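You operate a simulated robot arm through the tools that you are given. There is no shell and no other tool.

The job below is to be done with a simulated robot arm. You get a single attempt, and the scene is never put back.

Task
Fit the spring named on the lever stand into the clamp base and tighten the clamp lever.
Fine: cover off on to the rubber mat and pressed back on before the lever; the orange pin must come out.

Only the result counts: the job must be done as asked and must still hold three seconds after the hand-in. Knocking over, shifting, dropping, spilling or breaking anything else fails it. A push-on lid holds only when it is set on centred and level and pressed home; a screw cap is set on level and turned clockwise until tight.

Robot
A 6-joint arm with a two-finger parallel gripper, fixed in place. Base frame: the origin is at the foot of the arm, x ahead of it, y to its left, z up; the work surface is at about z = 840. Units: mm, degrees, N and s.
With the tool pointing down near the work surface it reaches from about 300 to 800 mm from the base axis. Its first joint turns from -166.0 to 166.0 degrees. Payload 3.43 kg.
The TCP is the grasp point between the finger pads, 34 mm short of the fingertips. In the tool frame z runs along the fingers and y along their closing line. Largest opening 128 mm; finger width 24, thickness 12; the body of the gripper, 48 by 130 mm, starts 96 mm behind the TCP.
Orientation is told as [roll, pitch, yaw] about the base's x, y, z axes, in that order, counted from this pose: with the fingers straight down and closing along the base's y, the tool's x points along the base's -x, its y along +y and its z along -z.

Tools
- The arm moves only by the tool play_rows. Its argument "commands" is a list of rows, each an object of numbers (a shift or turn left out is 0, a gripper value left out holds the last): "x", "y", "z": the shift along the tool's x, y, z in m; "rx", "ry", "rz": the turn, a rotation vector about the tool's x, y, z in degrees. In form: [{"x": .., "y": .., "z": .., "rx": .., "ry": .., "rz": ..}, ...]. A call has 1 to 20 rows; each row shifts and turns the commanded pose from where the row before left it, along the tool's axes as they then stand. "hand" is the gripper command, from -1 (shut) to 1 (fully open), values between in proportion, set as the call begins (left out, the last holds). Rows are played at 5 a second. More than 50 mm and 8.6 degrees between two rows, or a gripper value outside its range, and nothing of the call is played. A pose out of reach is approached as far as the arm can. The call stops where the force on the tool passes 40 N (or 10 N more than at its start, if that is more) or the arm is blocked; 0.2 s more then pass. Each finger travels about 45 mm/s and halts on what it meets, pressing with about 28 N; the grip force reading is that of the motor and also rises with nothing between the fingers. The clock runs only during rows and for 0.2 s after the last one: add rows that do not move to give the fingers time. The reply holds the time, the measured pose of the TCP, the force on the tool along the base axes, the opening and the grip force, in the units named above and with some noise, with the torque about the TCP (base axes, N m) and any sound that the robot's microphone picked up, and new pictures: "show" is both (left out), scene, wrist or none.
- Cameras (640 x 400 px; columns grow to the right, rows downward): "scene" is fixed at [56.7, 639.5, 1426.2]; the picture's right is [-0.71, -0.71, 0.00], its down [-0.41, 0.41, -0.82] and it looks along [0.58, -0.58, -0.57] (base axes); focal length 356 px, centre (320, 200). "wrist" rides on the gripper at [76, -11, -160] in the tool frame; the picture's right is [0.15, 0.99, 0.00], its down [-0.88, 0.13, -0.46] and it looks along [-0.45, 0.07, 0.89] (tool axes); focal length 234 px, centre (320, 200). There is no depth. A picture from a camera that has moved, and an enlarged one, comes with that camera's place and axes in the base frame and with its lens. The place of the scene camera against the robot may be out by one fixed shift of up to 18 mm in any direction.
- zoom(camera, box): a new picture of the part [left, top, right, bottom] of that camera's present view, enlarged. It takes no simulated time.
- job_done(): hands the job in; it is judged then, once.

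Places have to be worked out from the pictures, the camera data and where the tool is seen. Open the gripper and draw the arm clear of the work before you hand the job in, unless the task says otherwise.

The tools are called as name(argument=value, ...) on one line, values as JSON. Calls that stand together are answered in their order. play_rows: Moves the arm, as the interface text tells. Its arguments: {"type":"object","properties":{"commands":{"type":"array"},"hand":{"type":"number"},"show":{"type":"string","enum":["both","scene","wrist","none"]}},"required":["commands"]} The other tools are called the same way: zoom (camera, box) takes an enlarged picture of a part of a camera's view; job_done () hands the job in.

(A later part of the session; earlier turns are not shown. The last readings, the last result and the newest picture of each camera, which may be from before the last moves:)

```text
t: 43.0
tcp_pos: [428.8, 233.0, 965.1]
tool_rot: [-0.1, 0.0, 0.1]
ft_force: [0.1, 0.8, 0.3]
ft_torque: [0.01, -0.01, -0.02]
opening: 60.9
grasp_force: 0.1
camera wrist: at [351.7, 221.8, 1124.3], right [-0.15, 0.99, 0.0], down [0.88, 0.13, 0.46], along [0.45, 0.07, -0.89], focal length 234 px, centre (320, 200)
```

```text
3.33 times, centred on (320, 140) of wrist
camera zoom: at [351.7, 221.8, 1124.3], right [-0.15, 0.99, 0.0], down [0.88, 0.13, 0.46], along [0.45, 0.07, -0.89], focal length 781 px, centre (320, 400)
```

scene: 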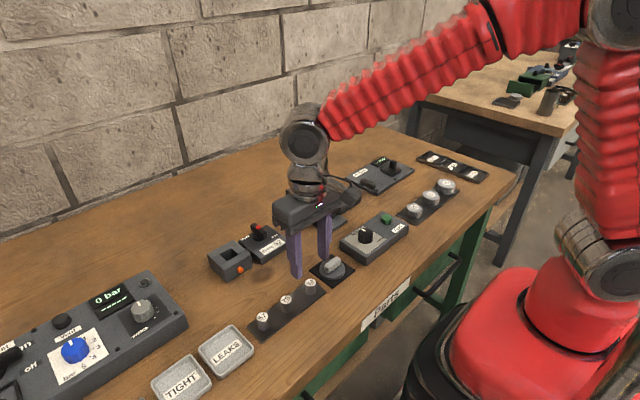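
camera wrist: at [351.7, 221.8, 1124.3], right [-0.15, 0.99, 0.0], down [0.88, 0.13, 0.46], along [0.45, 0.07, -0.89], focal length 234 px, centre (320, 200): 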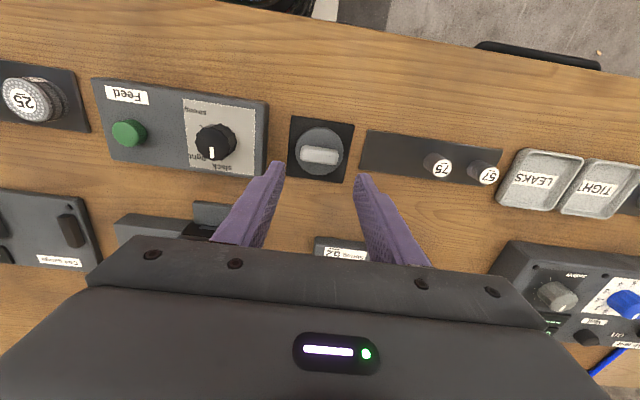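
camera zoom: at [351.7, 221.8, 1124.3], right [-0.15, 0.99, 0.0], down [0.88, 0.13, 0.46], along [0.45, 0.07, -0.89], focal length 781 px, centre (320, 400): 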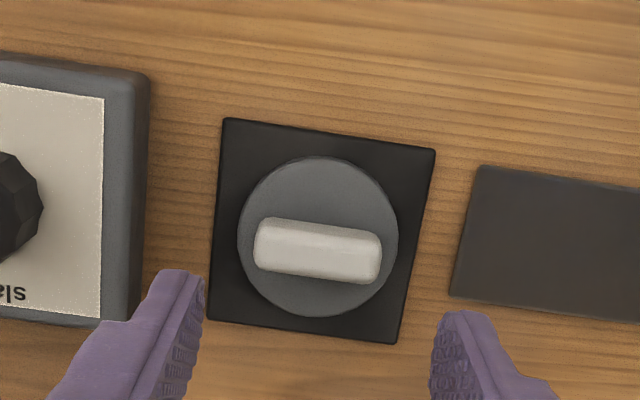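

The cover is where I left it; the grip position was (428.5, 232.1, 887.2). I correct under 1 mm and descend to just above that height.

play_rows(commands=[{"x": -0.0008, "y": -0.0007, "z": 0.025}, {"z": 0.025}, {"z": 0.015}, {"z": 0.008}, {}, {}, {}], hand=-0.05, show="wrist")

zoom(camera="wrist", box=[260, 100, 380, 220])

zoom(camera="scene", box=[300, 230, 360, 290])

```text
t: 44.6
tcp_pos: [429.8, 231.8, 890.5]
tool_rot: [0.0, 0.0, 0.0]
ft_force: [-0.5, 0.7, -0.2]
ft_torque: [-0.01, 0.01, 0.0]
opening: 60.9
grasp_force: 0.0
camera wrist: at [353.0, 220.6, 1050.8], right [-0.15, 0.99, 0.0], down [0.88, 0.13, 0.46], along [0.45, 0.07, -0.89], focal length 234 px, centre (320, 200)
```

wrist: 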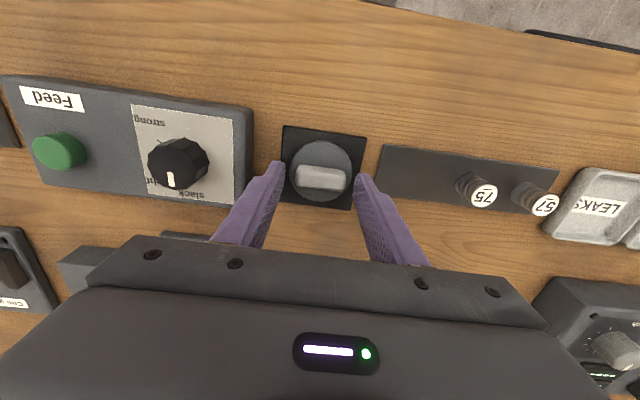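

```text
3.33 times, centred on (320, 160) of wrist
camera zoom: at [353.0, 220.6, 1050.8], right [-0.15, 0.99, 0.0], down [0.88, 0.13, 0.46], along [0.45, 0.07, -0.89], focal length 781 px, centre (320, 333)
```

zoom: 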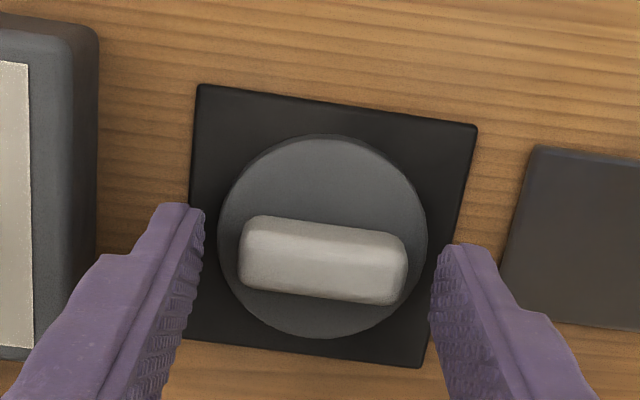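

```text
6.67 times, centred on (330, 260) of scene
camera zoom: at [56.7, 639.5, 1426.2], right [-0.71, -0.71, 0.0], down [-0.41, 0.41, -0.82], along [0.58, -0.58, -0.57], focal length 2377 px, centre (253, -200)
```

zoom: 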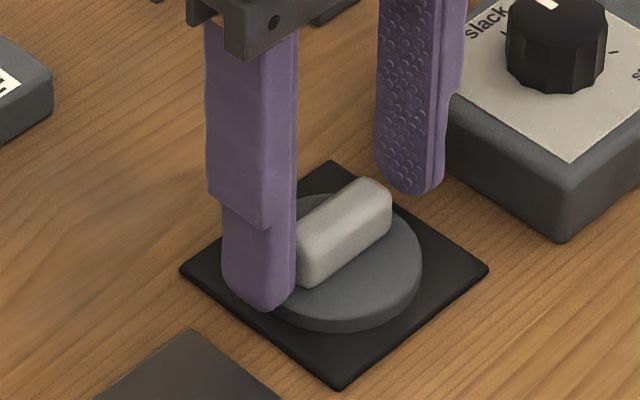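

play_rows(commands=[{"x": 0.0004, "y": 0.0005, "z": 0.0015}, {"z": 0.0015}, {}, {}, {}], hand=-0.05, show="wrist")

zoom(camera="wrist", box=[260, 100, 380, 220])

```text
t: 45.8
tcp_pos: [429.0, 233.0, 889.1]
tool_rot: [0.0, 0.0, 0.1]
ft_force: [0.0, -0.2, 0.1]
ft_torque: [0.0, -0.04, 0.02]
opening: 60.5
grasp_force: 0.0
camera wrist: at [352.6, 221.1, 1047.9], right [-0.15, 0.99, 0.0], down [0.88, 0.13, 0.46], along [0.45, 0.07, -0.89], focal length 234 px, centre (320, 200)
```

wrist: 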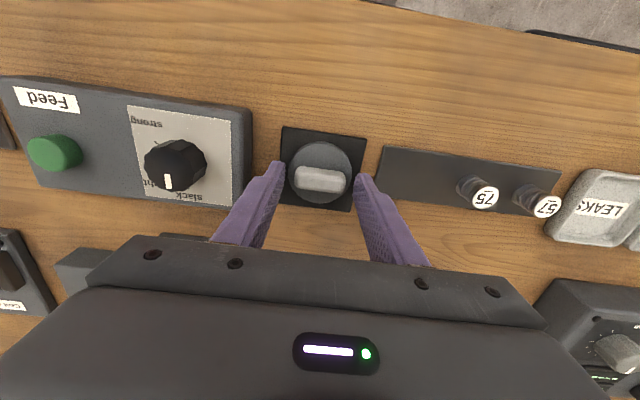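

```text
3.33 times, centred on (320, 160) of wrist
camera zoom: at [352.6, 221.1, 1047.9], right [-0.15, 0.99, 0.0], down [0.88, 0.13, 0.46], along [0.45, 0.07, -0.89], focal length 781 px, centre (320, 333)
```

zoom: 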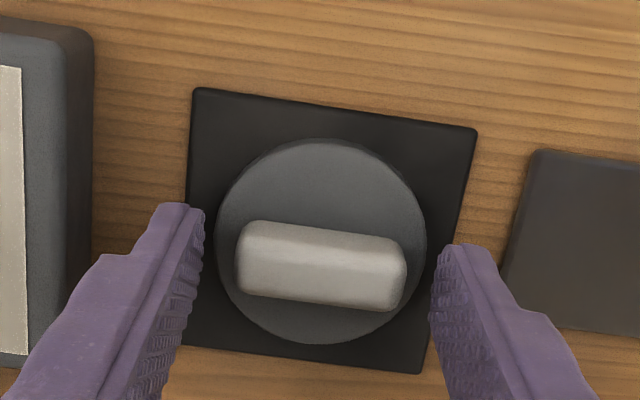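

Alignment repeats the earlier one. I lower 2 mm more for a deeper hold on the bar, then close.

play_rows(commands=[{"z": 0.001}, {"z": 0.001}, {}, {}], hand=-0.05, show="none")

play_rows(commands=[{}, {}, {}, {}], hand=-1, show="wrist")

zoom(camera="wrist", box=[260, 100, 380, 220])

zoom(camera="scene", box=[300, 230, 360, 290])

```text
t: 46.8
tcp_pos: [429.9, 232.2, 886.2]
tool_rot: [0.0, 0.0, 0.0]
ft_force: [0.2, 0.3, -0.5]
ft_torque: [-0.01, 0.0, -0.02]
opening: 60.7
grasp_force: 0.1
```

```text
t: 47.8
tcp_pos: [429.2, 232.1, 885.8]
tool_rot: [0.0, 0.0, 0.1]
ft_force: [-0.1, 0.2, 0.3]
ft_torque: [0.02, -0.06, 0.03]
opening: 42.6
grasp_force: 28.1
camera wrist: at [352.4, 220.6, 1045.9], right [-0.15, 0.99, 0.0], down [0.88, 0.13, 0.46], along [0.45, 0.07, -0.89], focal length 234 px, centre (320, 200)
```

wrist: 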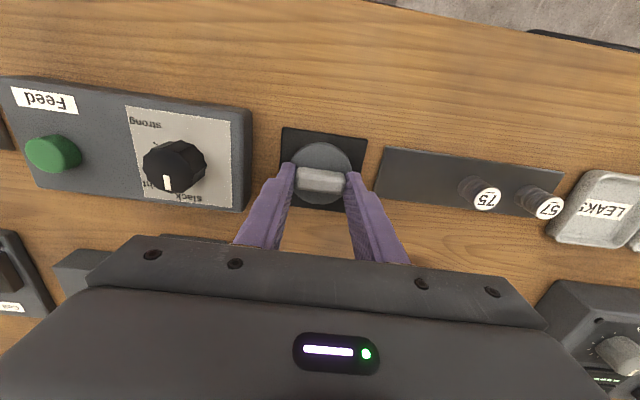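

```text
3.33 times, centred on (320, 160) of wrist
camera zoom: at [352.4, 220.6, 1045.9], right [-0.15, 0.99, 0.0], down [0.88, 0.13, 0.46], along [0.45, 0.07, -0.89], focal length 781 px, centre (320, 333)
```

zoom: 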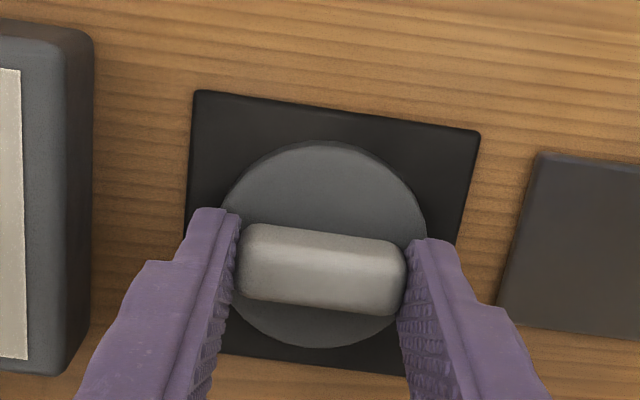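

```text
6.67 times, centred on (330, 260) of scene
camera zoom: at [56.7, 639.5, 1426.2], right [-0.71, -0.71, 0.0], down [-0.41, 0.41, -0.82], along [0.58, -0.58, -0.57], focal length 2377 px, centre (253, -200)
```

zoom: 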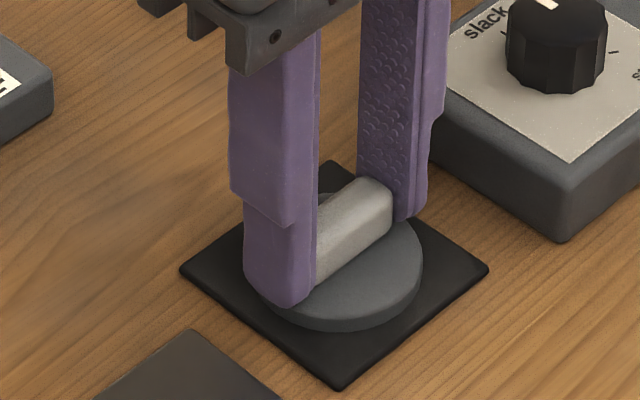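

The cover is held at 42.6 mm. I lift it clear and carry it back over the block, aiming for the tool position of the original grip (599.8, 385.5).

play_rows(commands=[{"z": -0.003}, {"z": -0.007}, {"z": -0.03}, {"z": -0.036}, {"x": -0.0343, "y": 0.0308}, {"x": -0.0343, "y": 0.0308}, {"x": -0.0343, "y": 0.0308}, {"x": -0.0343, "y": 0.0308}, {"x": -0.0342, "y": 0.0307}, {}, {}, {}], hand=-1)

zoom(camera="wrist", box=[260, 80, 380, 200])

zoom(camera="scene", box=[190, 200, 270, 290])

```text
t: 50.4
tcp_pos: [600.0, 386.9, 961.8]
tool_rot: [0.0, 0.0, 0.1]
ft_force: [-1.1, 0.0, 0.2]
ft_torque: [0.01, 0.06, -0.01]
opening: 42.3
grasp_force: 27.6
camera wrist: at [522.5, 374.3, 1121.3], right [-0.15, 0.99, 0.0], down [0.88, 0.13, 0.46], along [0.45, 0.07, -0.89], focal length 234 px, centre (320, 200)
```

scene: 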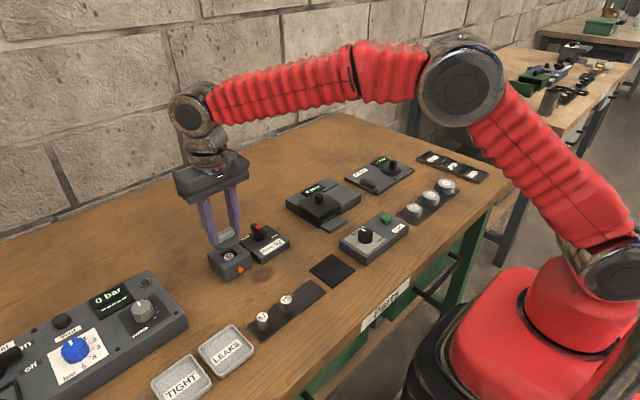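
wrist: 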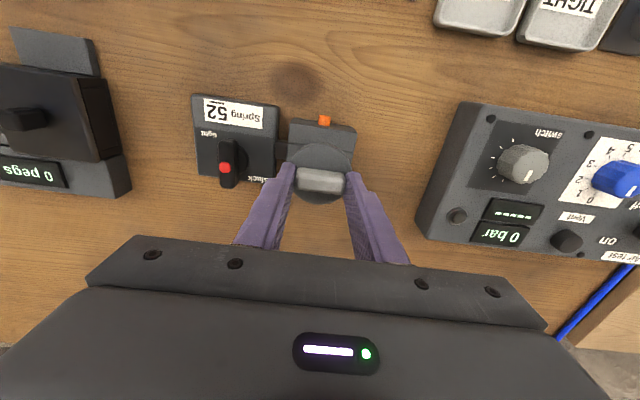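

```text
3.33 times, centred on (320, 140) of wrist
camera zoom: at [522.5, 374.3, 1121.3], right [-0.15, 0.99, 0.0], down [0.88, 0.13, 0.46], along [0.45, 0.07, -0.89], focal length 781 px, centre (320, 400)
```

zoom: 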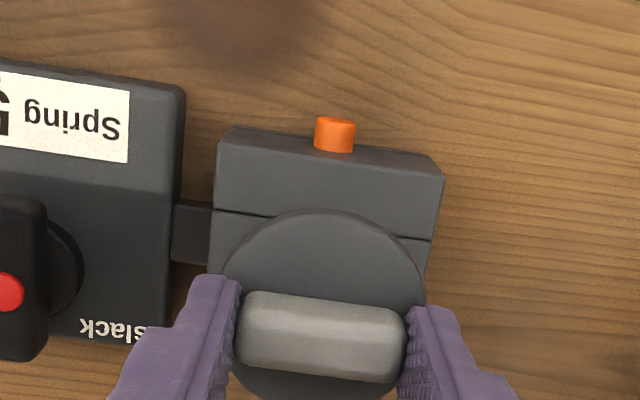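

```text
4.44 times, centred on (230, 245) of scene
camera zoom: at [56.7, 639.5, 1426.2], right [-0.71, -0.71, 0.0], down [-0.41, 0.41, -0.82], along [0.58, -0.58, -0.57], focal length 1585 px, centre (720, 0)
```

zoom: 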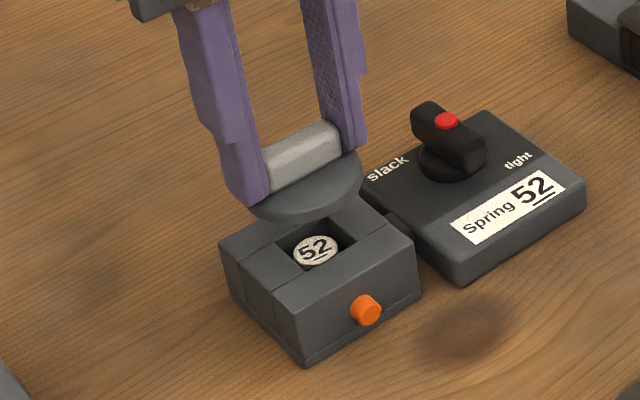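

The tool is at (598.5, 385.3); I shift 0.8 mm in x and lower to about 5 mm above the seated height for a check.

play_rows(commands=[{"x": -0.0008, "y": 0.0001, "z": 0.012}, {"z": 0.012}, {"z": 0.009}, {}, {}, {}], hand=-1, show="wrist")

zoom(camera="wrist", box=[260, 100, 380, 220])

zoom(camera="scene", box=[200, 225, 260, 285])

```text
t: 51.8
tcp_pos: [600.8, 387.0, 928.8]
tool_rot: [0.0, 0.0, 0.0]
ft_force: [0.9, 0.7, -0.4]
ft_torque: [0.01, 0.02, 0.02]
opening: 42.8
grasp_force: 28.2
camera wrist: at [523.8, 375.0, 1088.1], right [-0.15, 0.99, 0.0], down [0.88, 0.13, 0.46], along [0.45, 0.07, -0.89], focal length 234 px, centre (320, 200)
```

wrist: 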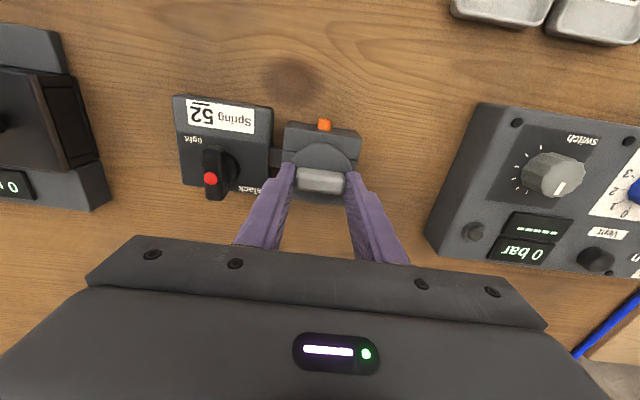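

```text
3.33 times, centred on (320, 160) of wrist
camera zoom: at [523.8, 375.0, 1088.1], right [-0.15, 0.99, 0.0], down [0.88, 0.13, 0.46], along [0.45, 0.07, -0.89], focal length 781 px, centre (320, 333)
```

zoom: 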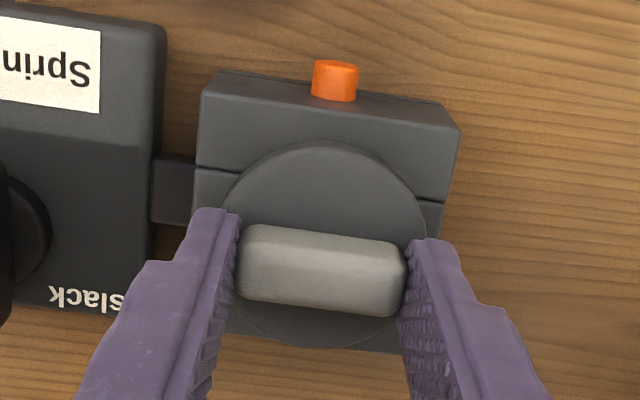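

```text
6.67 times, centred on (230, 255) of scene
camera zoom: at [56.7, 639.5, 1426.2], right [-0.71, -0.71, 0.0], down [-0.41, 0.41, -0.82], along [0.58, -0.58, -0.57], focal length 2377 px, centre (920, -167)
```

zoom: 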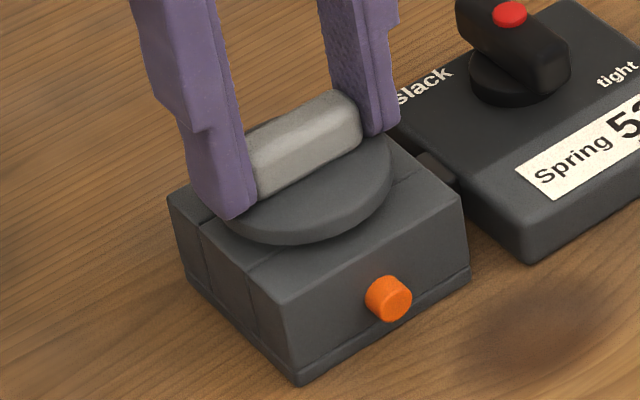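

Very close to the original relation, 0.5 mm high in y. I correct that and lower gently to contact.

play_rows(commands=[{"y": -0.0005, "z": 0.001}, {"z": 0.001}, {"z": 0.001}, {"z": 0.001}, {}, {}], hand=-1, show="wrist")

zoom(camera="wrist", box=[260, 100, 380, 220])

zoom(camera="scene", box=[205, 235, 255, 285])

```text
t: 53.2
tcp_pos: [601.3, 385.2, 925.2]
tool_rot: [0.0, 0.1, 0.0]
ft_force: [0.2, -0.1, -0.4]
ft_torque: [-0.02, 0.0, 0.06]
opening: 42.7
grasp_force: 27.8
camera wrist: at [524.1, 373.6, 1084.6], right [-0.15, 0.99, 0.0], down [0.88, 0.13, 0.46], along [0.45, 0.07, -0.89], focal length 234 px, centre (320, 200)
```

wrist: 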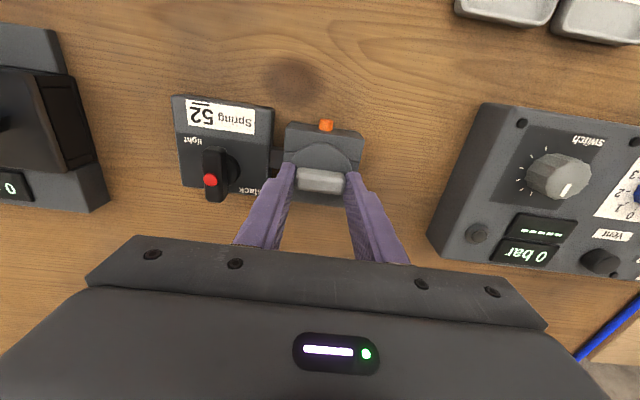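

```text
3.33 times, centred on (320, 160) of wrist
camera zoom: at [524.1, 373.6, 1084.6], right [-0.15, 0.99, 0.0], down [0.88, 0.13, 0.46], along [0.45, 0.07, -0.89], focal length 781 px, centre (320, 333)
```

zoom: 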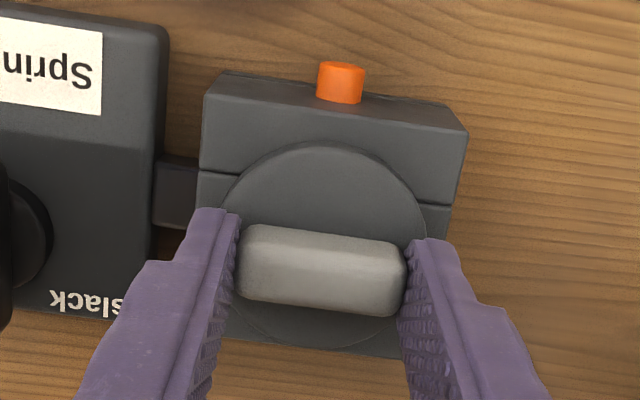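

```text
8.00 times, centred on (230, 260) of scene
camera zoom: at [56.7, 639.5, 1426.2], right [-0.71, -0.71, 0.0], down [-0.41, 0.41, -0.82], along [0.58, -0.58, -0.57], focal length 2852 px, centre (1040, -280)
```

zoom: 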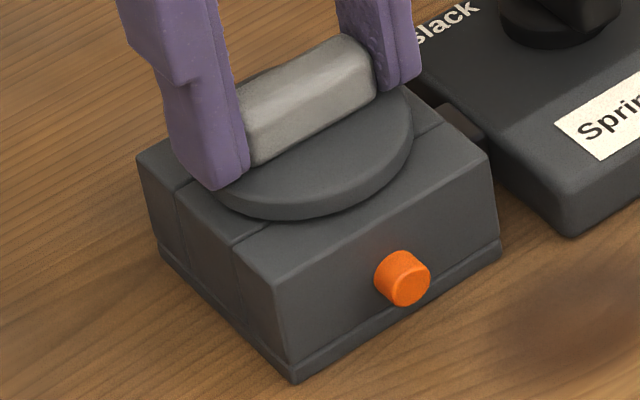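

About 2.5 mm remains by the scene picture. I nudge 0.5 mm in y and lower 1 mm at a time reading force.

play_rows(commands=[{"y": 0.0005, "z": 0.001}, {"z": 0.0005}, {}, {}], hand=-1, show="none")

```text
t: 54.2
tcp_pos: [600.7, 386.7, 924.7]
tool_rot: [0.0, 0.0, 0.0]
ft_force: [-1.1, -0.4, 0.1]
ft_torque: [-0.02, 0.01, 0.0]
opening: 42.5
grasp_force: 28.5
```

play_rows(commands=[{"z": 0.001}, {}, {}], hand=-1, show="wrist")

zoom(camera="scene", box=[205, 235, 255, 285])

zoom(camera="wrist", box=[260, 100, 380, 220])

```text
t: 55.0
tcp_pos: [601.1, 387.2, 922.5]
tool_rot: [0.0, 0.0, 0.0]
ft_force: [-0.7, 0.0, -0.2]
ft_torque: [0.0, 0.01, 0.01]
opening: 42.1
grasp_force: 27.9
camera wrist: at [524.2, 374.5, 1081.9], right [-0.15, 0.99, 0.0], down [0.88, 0.13, 0.46], along [0.45, 0.07, -0.89], focal length 234 px, centre (320, 200)
```

wrist: 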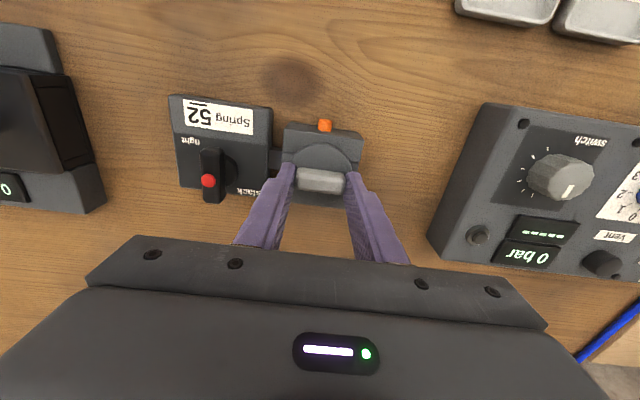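

```text
8.00 times, centred on (230, 260) of scene
camera zoom: at [56.7, 639.5, 1426.2], right [-0.71, -0.71, 0.0], down [-0.41, 0.41, -0.82], along [0.58, -0.58, -0.57], focal length 2852 px, centre (1040, -280)
```

zoom: 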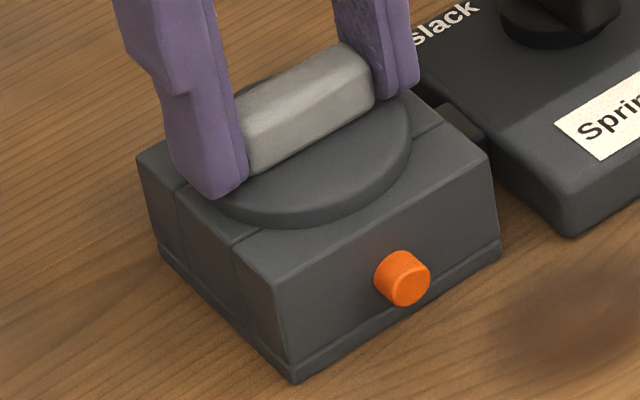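

```text
3.33 times, centred on (320, 160) of wrist
camera zoom: at [524.2, 374.5, 1081.9], right [-0.15, 0.99, 0.0], down [0.88, 0.13, 0.46], along [0.45, 0.07, -0.89], focal length 781 px, centre (320, 333)
```

zoom: 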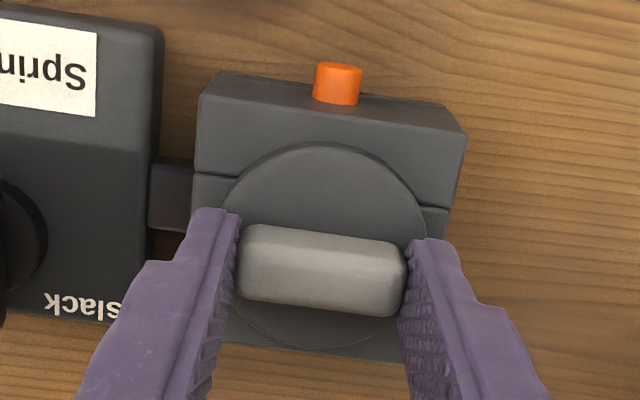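

Aligned at (600.2, 385.5), nearly seated. I continue down in small steps, now pressing.

play_rows(commands=[{"z": 0.001}, {}], hand=-1, show="none")

```text
t: 55.6
tcp_pos: [599.3, 385.8, 922.6]
tool_rot: [-0.2, 0.1, 0.0]
ft_force: [-8.2, -12.2, 6.5]
ft_torque: [-0.41, 0.3, -0.03]
opening: 42.5
grasp_force: 28.4
heard: snap
```

A snap was heard: the cover engaged, with some sideways load from my grip. I release it so it can centre itself, then check.

play_rows(commands=[{}, {}, {}], hand=0.1, show="wrist")

zoom(camera="scene", box=[205, 235, 255, 285])

zoom(camera="wrist", box=[260, 100, 380, 220])

```text
t: 56.4
tcp_pos: [600.6, 386.9, 921.4]
tool_rot: [0.1, 0.0, 0.0]
ft_force: [0.6, 0.9, 4.2]
ft_torque: [-0.07, -0.03, -0.01]
opening: 69.2
grasp_force: 0.1
heard: snap
camera wrist: at [523.9, 374.6, 1081.5], right [-0.15, 0.99, 0.0], down [0.88, 0.13, 0.46], along [0.45, 0.07, -0.89], focal length 234 px, centre (320, 200)
```

wrist: 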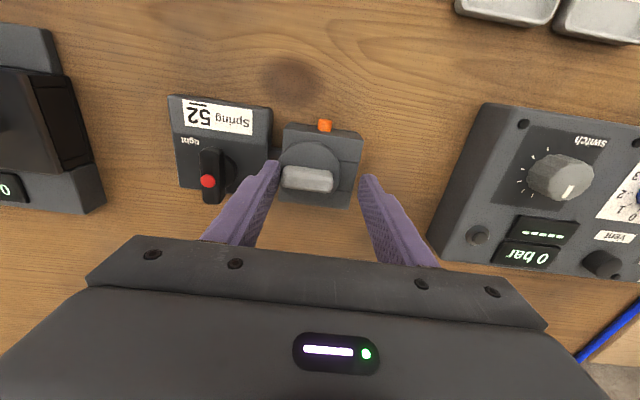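

```text
8.00 times, centred on (230, 260) of scene
camera zoom: at [56.7, 639.5, 1426.2], right [-0.71, -0.71, 0.0], down [-0.41, 0.41, -0.82], along [0.58, -0.58, -0.57], focal length 2852 px, centre (1040, -280)
```

zoom: 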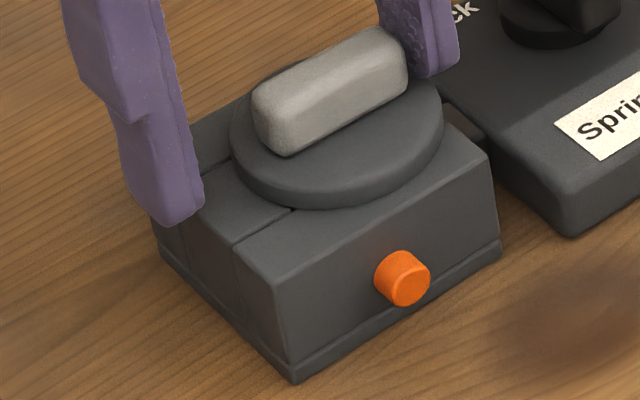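

```text
3.33 times, centred on (320, 160) of wrist
camera zoom: at [523.9, 374.6, 1081.5], right [-0.15, 0.99, 0.0], down [0.88, 0.13, 0.46], along [0.45, 0.07, -0.89], focal length 781 px, centre (320, 333)
```

zoom: 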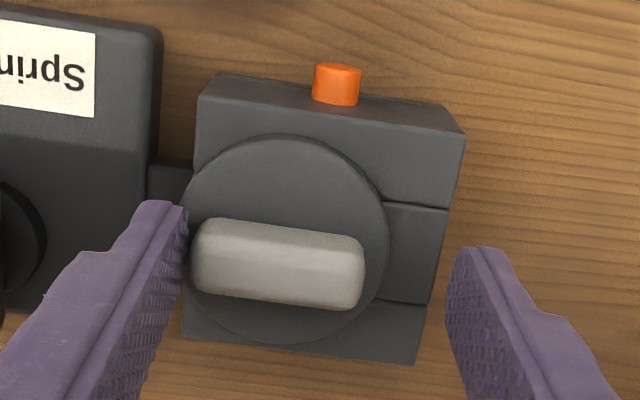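

Opening dragged the cover about 12 mm towards −y, because a fingertip was resting on the disc (4 N). I raise slightly first so nothing is touching, then look.

play_rows(commands=[{"z": -0.003}, {}, {}], hand=0.1, show="wrist")

zoom(camera="scene", box=[205, 235, 255, 285])

zoom(camera="wrist", box=[260, 100, 380, 220])

```text
t: 57.2
tcp_pos: [601.5, 386.4, 924.3]
tool_rot: [0.0, 0.0, 0.0]
ft_force: [-0.8, -0.4, 0.7]
ft_torque: [0.0, 0.01, -0.01]
opening: 70.0
grasp_force: 0.1
camera wrist: at [524.1, 374.6, 1084.1], right [-0.15, 0.99, 0.0], down [0.88, 0.13, 0.46], along [0.45, 0.07, -0.89], focal length 234 px, centre (320, 200)
```

wrist: 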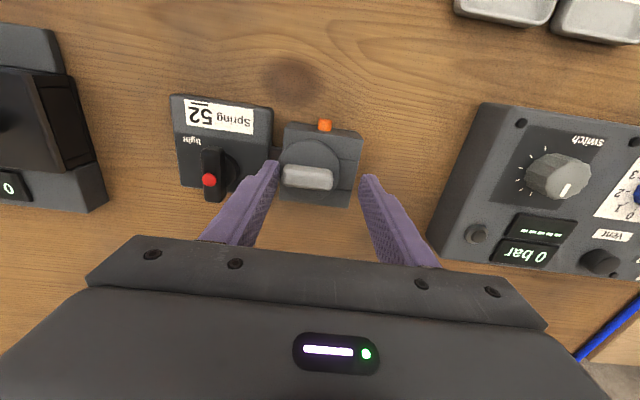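

```text
8.00 times, centred on (230, 260) of scene
camera zoom: at [56.7, 639.5, 1426.2], right [-0.71, -0.71, 0.0], down [-0.41, 0.41, -0.82], along [0.58, -0.58, -0.57], focal length 2852 px, centre (1040, -280)
```

zoom: 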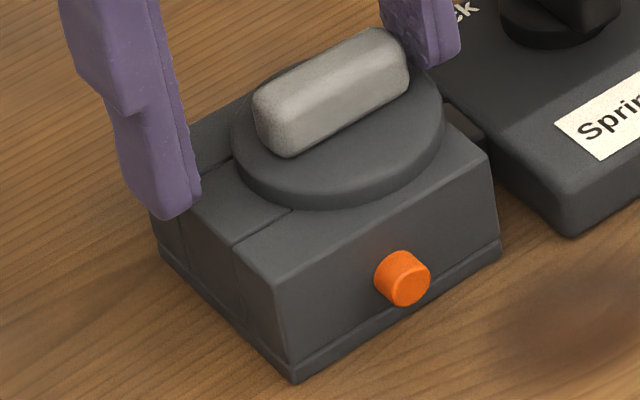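

```text
3.33 times, centred on (320, 160) of wrist
camera zoom: at [524.1, 374.6, 1084.1], right [-0.15, 0.99, 0.0], down [0.88, 0.13, 0.46], along [0.45, 0.07, -0.89], focal length 781 px, centre (320, 333)
```

zoom: 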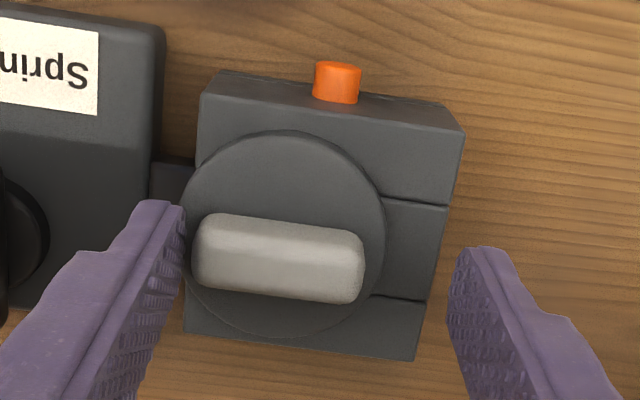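

The cover slid 11 mm towards −y but lies flat on the block, and nothing touches now. I move the open fingers over it (y −10.9) at this height, 3 mm clear of the disc, to re-grip the bar.

play_rows(commands=[{"y": -0.0055}, {"y": -0.0054}, {}, {}, {}], hand=0.1, show="wrist")

zoom(camera="wrist", box=[260, 100, 380, 220])

zoom(camera="scene", box=[205, 225, 265, 285])

```text
t: 58.4
tcp_pos: [601.0, 376.2, 924.5]
tool_rot: [0.0, 0.0, 0.0]
ft_force: [0.2, 0.3, -0.3]
ft_torque: [-0.01, 0.0, -0.01]
opening: 70.1
grasp_force: 0.2
camera wrist: at [524.6, 363.7, 1083.7], right [-0.15, 0.99, 0.0], down [0.88, 0.13, 0.46], along [0.45, 0.07, -0.89], focal length 234 px, centre (320, 200)
```

wrist: 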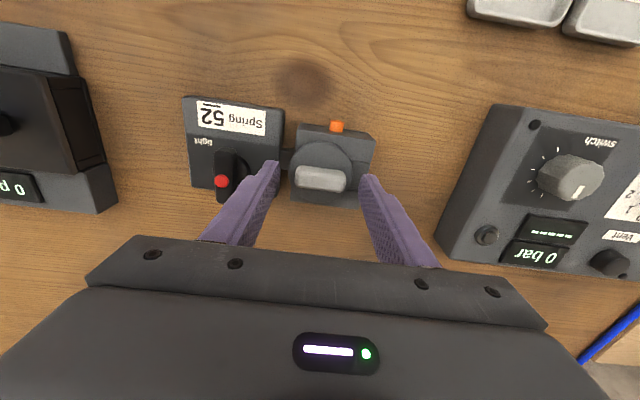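

```text
3.33 times, centred on (320, 160) of wrist
camera zoom: at [524.6, 363.7, 1083.7], right [-0.15, 0.99, 0.0], down [0.88, 0.13, 0.46], along [0.45, 0.07, -0.89], focal length 781 px, centre (320, 333)
```

zoom: 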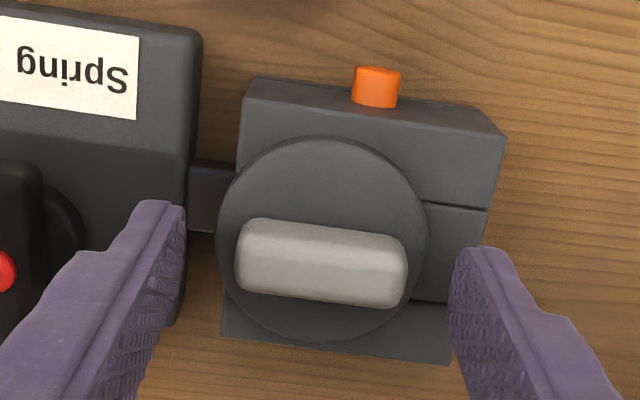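

```text
6.67 times, centred on (235, 255) of scene
camera zoom: at [56.7, 639.5, 1426.2], right [-0.71, -0.71, 0.0], down [-0.41, 0.41, -0.82], along [0.58, -0.58, -0.57], focal length 2377 px, centre (887, -167)
```

zoom: 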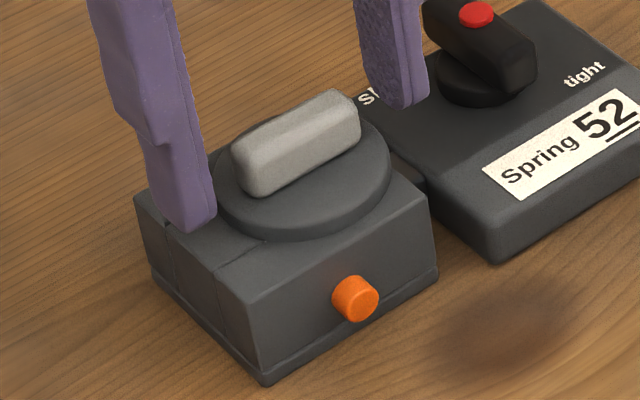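

Bar is centred between the fingers. I close on it.

play_rows(commands=[{"z": -0.0005}, {}, {}, {}, {}], hand=-1, show="none")

play_rows(commands=[{"z": -0.002}, {"z": -0.003}, {"z": -0.01}, {"z": -0.012}, {"z": -0.013}, {}, {}], hand=-1, show="wrist")

zoom(camera="scene", box=[200, 215, 270, 285])

zoom(camera="wrist", box=[260, 90, 380, 210])

```text
t: 59.6
tcp_pos: [601.3, 375.0, 924.6]
tool_rot: [0.0, 0.0, -0.1]
ft_force: [-0.6, 0.9, -0.3]
ft_torque: [-0.04, -0.01, 0.01]
opening: 42.5
grasp_force: 28.1
```

```text
t: 61.2
tcp_pos: [601.6, 376.4, 965.1]
tool_rot: [-0.1, 0.0, 0.1]
ft_force: [0.5, 0.2, -0.8]
ft_torque: [0.0, 0.0, -0.05]
opening: 42.5
grasp_force: 27.6
camera wrist: at [524.8, 363.5, 1124.2], right [-0.15, 0.99, 0.0], down [0.88, 0.13, 0.46], along [0.45, 0.07, -0.89], focal length 234 px, centre (320, 200)
```

wrist: 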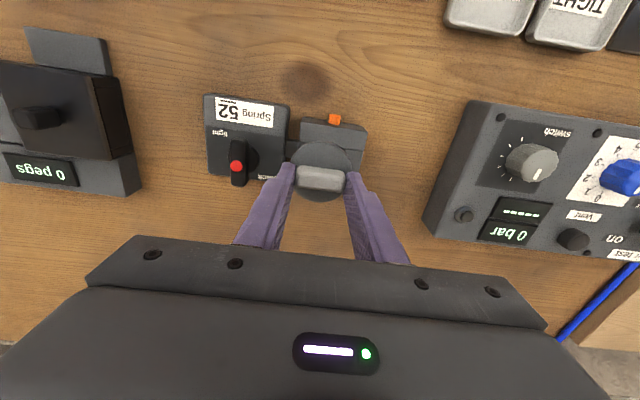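

```text
5.71 times, centred on (235, 250) of scene
camera zoom: at [56.7, 639.5, 1426.2], right [-0.71, -0.71, 0.0], down [-0.41, 0.41, -0.82], along [0.58, -0.58, -0.57], focal length 2037 px, centre (806, -86)
```

zoom: 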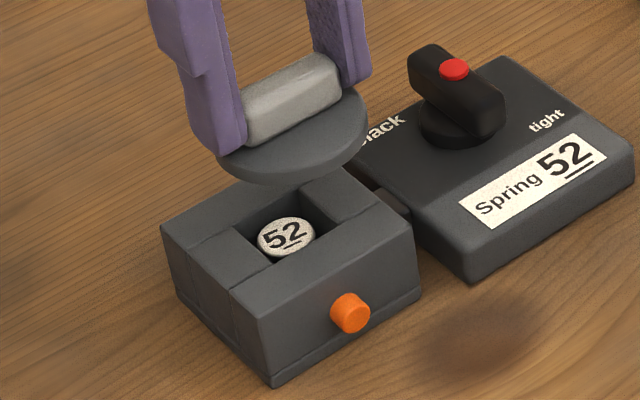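

```text
3.33 times, centred on (320, 150) of wrist
camera zoom: at [524.8, 363.5, 1124.2], right [-0.15, 0.99, 0.0], down [0.88, 0.13, 0.46], along [0.45, 0.07, -0.89], focal length 781 px, centre (320, 367)
```

zoom: 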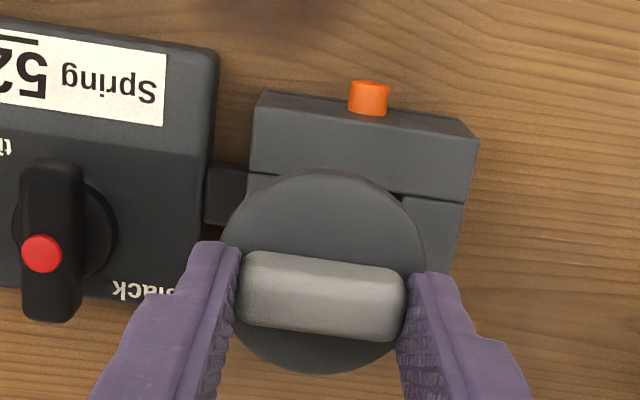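

The spring is undisturbed. I move +10.2 mm in y to centre the cover over the block and lower to about 3 mm above contact.

play_rows(commands=[{"y": 0.0051}, {"y": 0.0051}, {"z": 0.015}, {"z": 0.012}, {"z": 0.009}, {}, {}, {}], hand=-1, show="wrist")

zoom(camera="wrist", box=[260, 100, 380, 220])

zoom(camera="scene", box=[205, 235, 255, 285])

```text
t: 63.0
tcp_pos: [601.7, 385.0, 929.1]
tool_rot: [-0.1, 0.0, 0.0]
ft_force: [1.1, 0.4, -0.4]
ft_torque: [0.01, 0.03, -0.03]
opening: 42.4
grasp_force: 28.1
camera wrist: at [524.2, 372.8, 1089.4], right [-0.15, 0.99, 0.0], down [0.88, 0.13, 0.46], along [0.45, 0.07, -0.89], focal length 234 px, centre (320, 200)
```

wrist: 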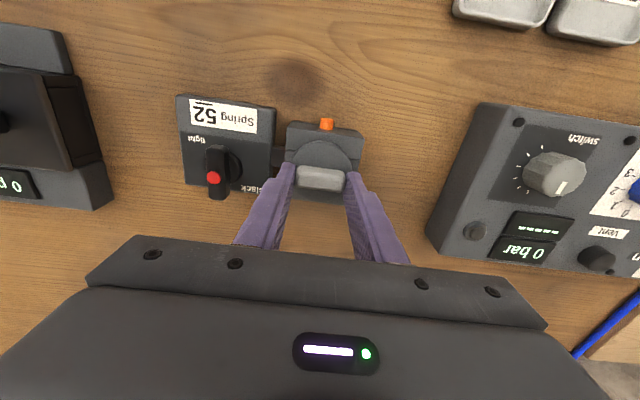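

```text
3.33 times, centred on (320, 160) of wrist
camera zoom: at [524.2, 372.8, 1089.4], right [-0.15, 0.99, 0.0], down [0.88, 0.13, 0.46], along [0.45, 0.07, -0.89], focal length 781 px, centre (320, 333)
```

zoom: 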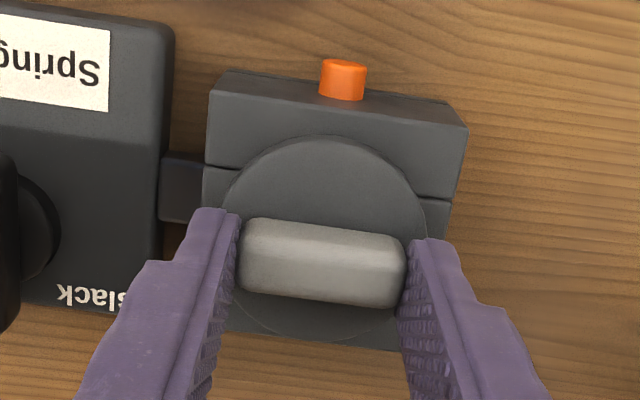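

```text
8.00 times, centred on (230, 260) of scene
camera zoom: at [56.7, 639.5, 1426.2], right [-0.71, -0.71, 0.0], down [-0.41, 0.41, -0.82], along [0.58, -0.58, -0.57], focal length 2852 px, centre (1040, -280)
```

zoom: 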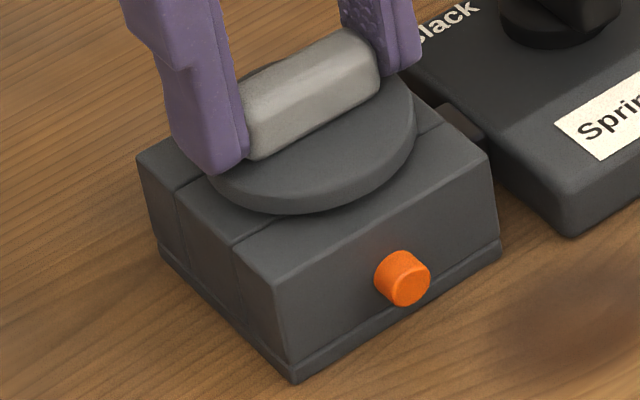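

The tool reads (600.2, 383.8); I trim +0.5 in x and +1.0 in y and lower 2 mm more.

play_rows(commands=[{"x": -0.0005, "y": 0.001}, {"z": 0.001}, {"z": 0.001}, {}, {}, {}], hand=-1, show="wrist")

zoom(camera="wrist", box=[260, 100, 380, 220])

zoom(camera="scene", box=[205, 235, 255, 285])

```text
t: 64.4
tcp_pos: [601.9, 386.8, 927.6]
tool_rot: [0.1, 0.1, 0.0]
ft_force: [-0.7, -0.3, -0.3]
ft_torque: [-0.03, 0.0, 0.01]
opening: 42.5
grasp_force: 28.7
camera wrist: at [524.8, 374.6, 1086.6], right [-0.15, 0.99, 0.0], down [0.88, 0.13, 0.46], along [0.45, 0.07, -0.89], focal length 234 px, centre (320, 200)
```

wrist: 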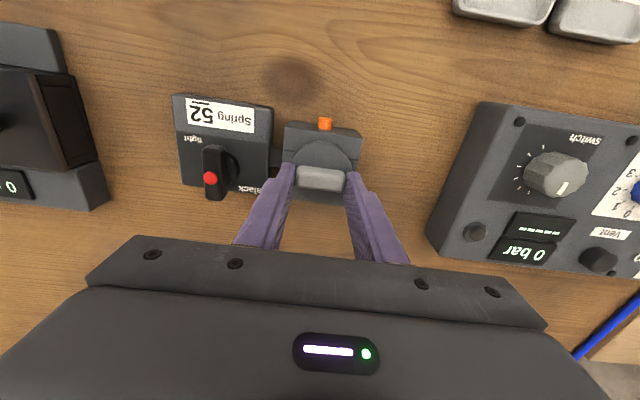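

```text
3.33 times, centred on (320, 160) of wrist
camera zoom: at [524.8, 374.6, 1086.6], right [-0.15, 0.99, 0.0], down [0.88, 0.13, 0.46], along [0.45, 0.07, -0.89], focal length 781 px, centre (320, 333)
```

zoom: 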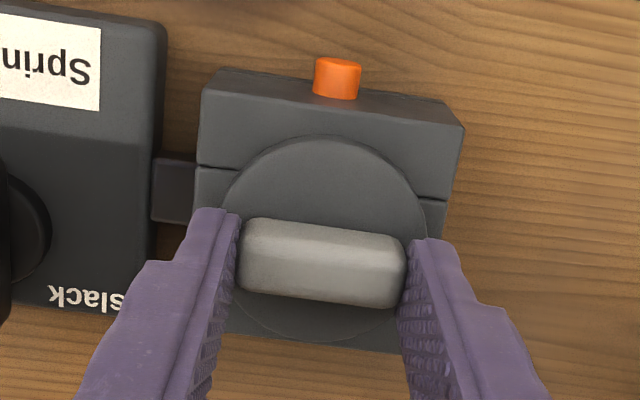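

```text
8.00 times, centred on (230, 260) of scene
camera zoom: at [56.7, 639.5, 1426.2], right [-0.71, -0.71, 0.0], down [-0.41, 0.41, -0.82], along [0.58, -0.58, -0.57], focal length 2852 px, centre (1040, -280)
```

zoom: 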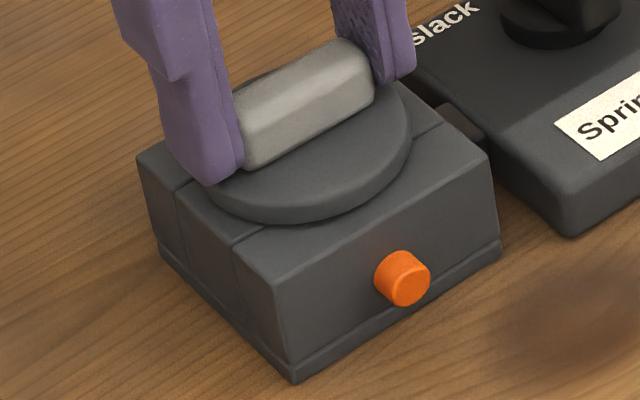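

Alignment looks right against the original picture. Lowering in 1 mm steps with force checks.

play_rows(commands=[{"y": -0.0004, "z": 0.001}, {}, {}], hand=-1, show="none")

play_rows(commands=[{"z": 0.0007}, {}], hand=-1, show="none")

```text
t: 65.2
tcp_pos: [600.8, 385.2, 927.4]
tool_rot: [0.0, 0.0, 0.1]
ft_force: [0.1, 0.4, -1.7]
ft_torque: [0.01, -0.02, 0.01]
opening: 42.5
grasp_force: 27.9
```

```text
t: 65.8
tcp_pos: [601.6, 386.2, 925.2]
tool_rot: [0.0, 0.0, 0.0]
ft_force: [-0.2, -0.2, 0.0]
ft_torque: [-0.03, 0.0, 0.01]
opening: 42.3
grasp_force: 28.1
```

play_rows(commands=[{"z": 0.0007}, {}], hand=-1, show="wrist")

zoom(camera="scene", box=[205, 235, 255, 285])

zoom(camera="wrist", box=[260, 100, 380, 220])

```text
t: 66.4
tcp_pos: [600.8, 386.3, 924.9]
tool_rot: [0.0, 0.0, 0.0]
ft_force: [0.4, 0.3, -0.7]
ft_torque: [0.0, 0.02, -0.02]
opening: 42.5
grasp_force: 28.1
camera wrist: at [524.7, 374.1, 1084.7], right [-0.15, 0.99, 0.0], down [0.88, 0.13, 0.46], along [0.45, 0.07, -0.89], focal length 234 px, centre (320, 200)
```

wrist: 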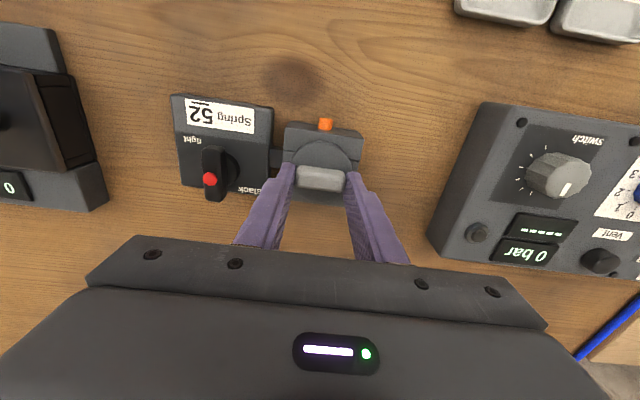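

```text
8.00 times, centred on (230, 260) of scene
camera zoom: at [56.7, 639.5, 1426.2], right [-0.71, -0.71, 0.0], down [-0.41, 0.41, -0.82], along [0.58, -0.58, -0.57], focal length 2852 px, centre (1040, -280)
```

zoom: 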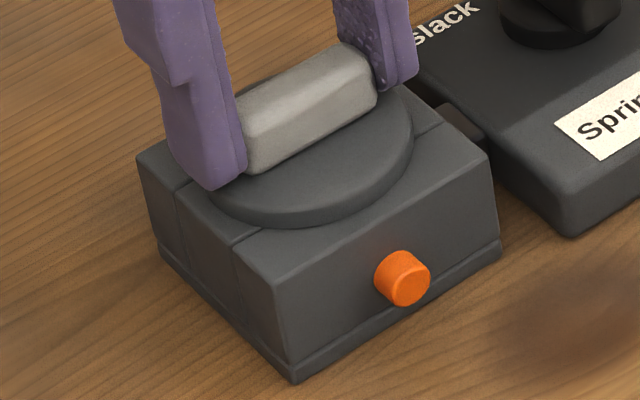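

```text
3.33 times, centred on (320, 160) of wrist
camera zoom: at [524.7, 374.1, 1084.7], right [-0.15, 0.99, 0.0], down [0.88, 0.13, 0.46], along [0.45, 0.07, -0.89], focal length 781 px, centre (320, 333)
```

zoom: 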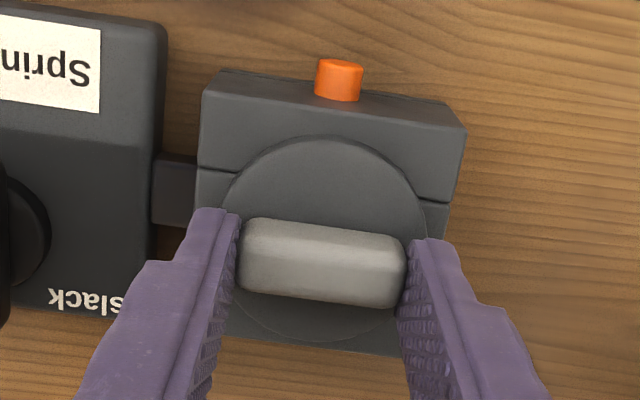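

About half a millimetre remains. One last small step, then release with the tips 3 mm clear of the disc.

play_rows(commands=[{"z": 0.0005}, {}], hand=-1, show="none")

```text
t: 67.0
tcp_pos: [600.2, 386.2, 923.7]
tool_rot: [0.0, 0.1, 0.0]
ft_force: [0.9, -0.4, 0.7]
ft_torque: [-0.05, -0.02, 0.01]
opening: 42.5
grasp_force: 27.6
```

play_rows(commands=[{"z": 0.0005}, {}], hand=-1, show="none")

```text
t: 67.6
tcp_pos: [601.9, 385.0, 924.2]
tool_rot: [-0.1, 0.0, 0.0]
ft_force: [-1.9, -1.9, 9.5]
ft_torque: [-0.15, 0.23, -0.01]
opening: 42.3
grasp_force: 28.0
```

Contact at 9.5 N with little sideways force. I ease off 0.4 mm and open.

play_rows(commands=[{"z": -0.0004}, {}], hand=-1, show="none")

play_rows(commands=[{}, {}, {}], hand=0.1, show="wrist")

zoom(camera="scene", box=[205, 235, 255, 285])

zoom(camera="wrist", box=[260, 100, 380, 220])

```text
t: 68.2
tcp_pos: [602.3, 385.2, 924.3]
tool_rot: [0.0, -0.1, 0.0]
ft_force: [-1.9, -4.5, 10.3]
ft_torque: [-0.14, 0.11, 0.01]
opening: 42.5
grasp_force: 27.9
```

```text
t: 69.0
tcp_pos: [601.0, 385.9, 923.6]
tool_rot: [0.0, 0.0, 0.0]
ft_force: [-0.7, -0.9, 0.2]
ft_torque: [0.0, -0.01, 0.01]
opening: 70.1
grasp_force: 0.0
heard: snap
camera wrist: at [524.8, 374.6, 1083.5], right [-0.15, 0.99, 0.0], down [0.88, 0.13, 0.46], along [0.45, 0.07, -0.89], focal length 234 px, centre (320, 200)
```

wrist: 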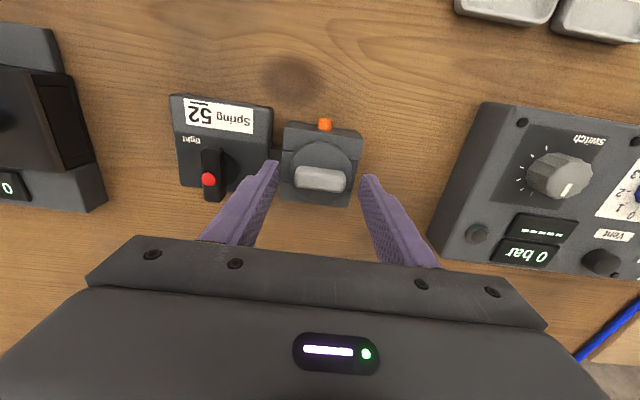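

```text
8.00 times, centred on (230, 260) of scene
camera zoom: at [56.7, 639.5, 1426.2], right [-0.71, -0.71, 0.0], down [-0.41, 0.41, -0.82], along [0.58, -0.58, -0.57], focal length 2852 px, centre (1040, -280)
```

zoom: 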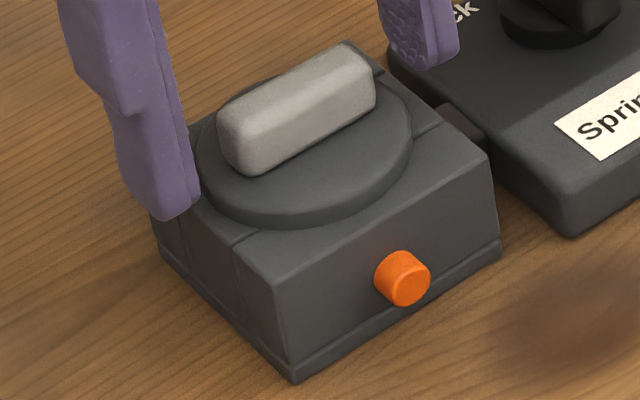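

```text
3.33 times, centred on (320, 160) of wrist
camera zoom: at [524.8, 374.6, 1083.5], right [-0.15, 0.99, 0.0], down [0.88, 0.13, 0.46], along [0.45, 0.07, -0.89], focal length 781 px, centre (320, 333)
```

zoom: 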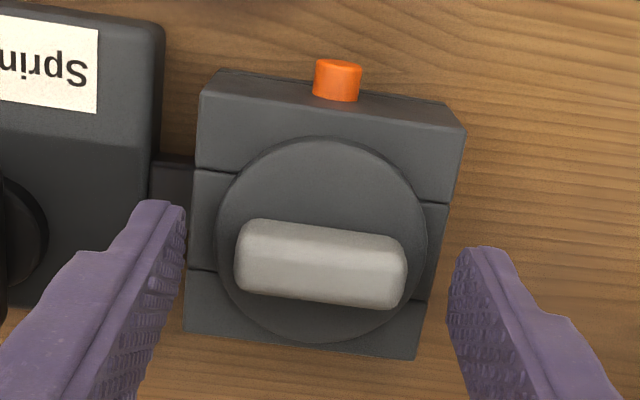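

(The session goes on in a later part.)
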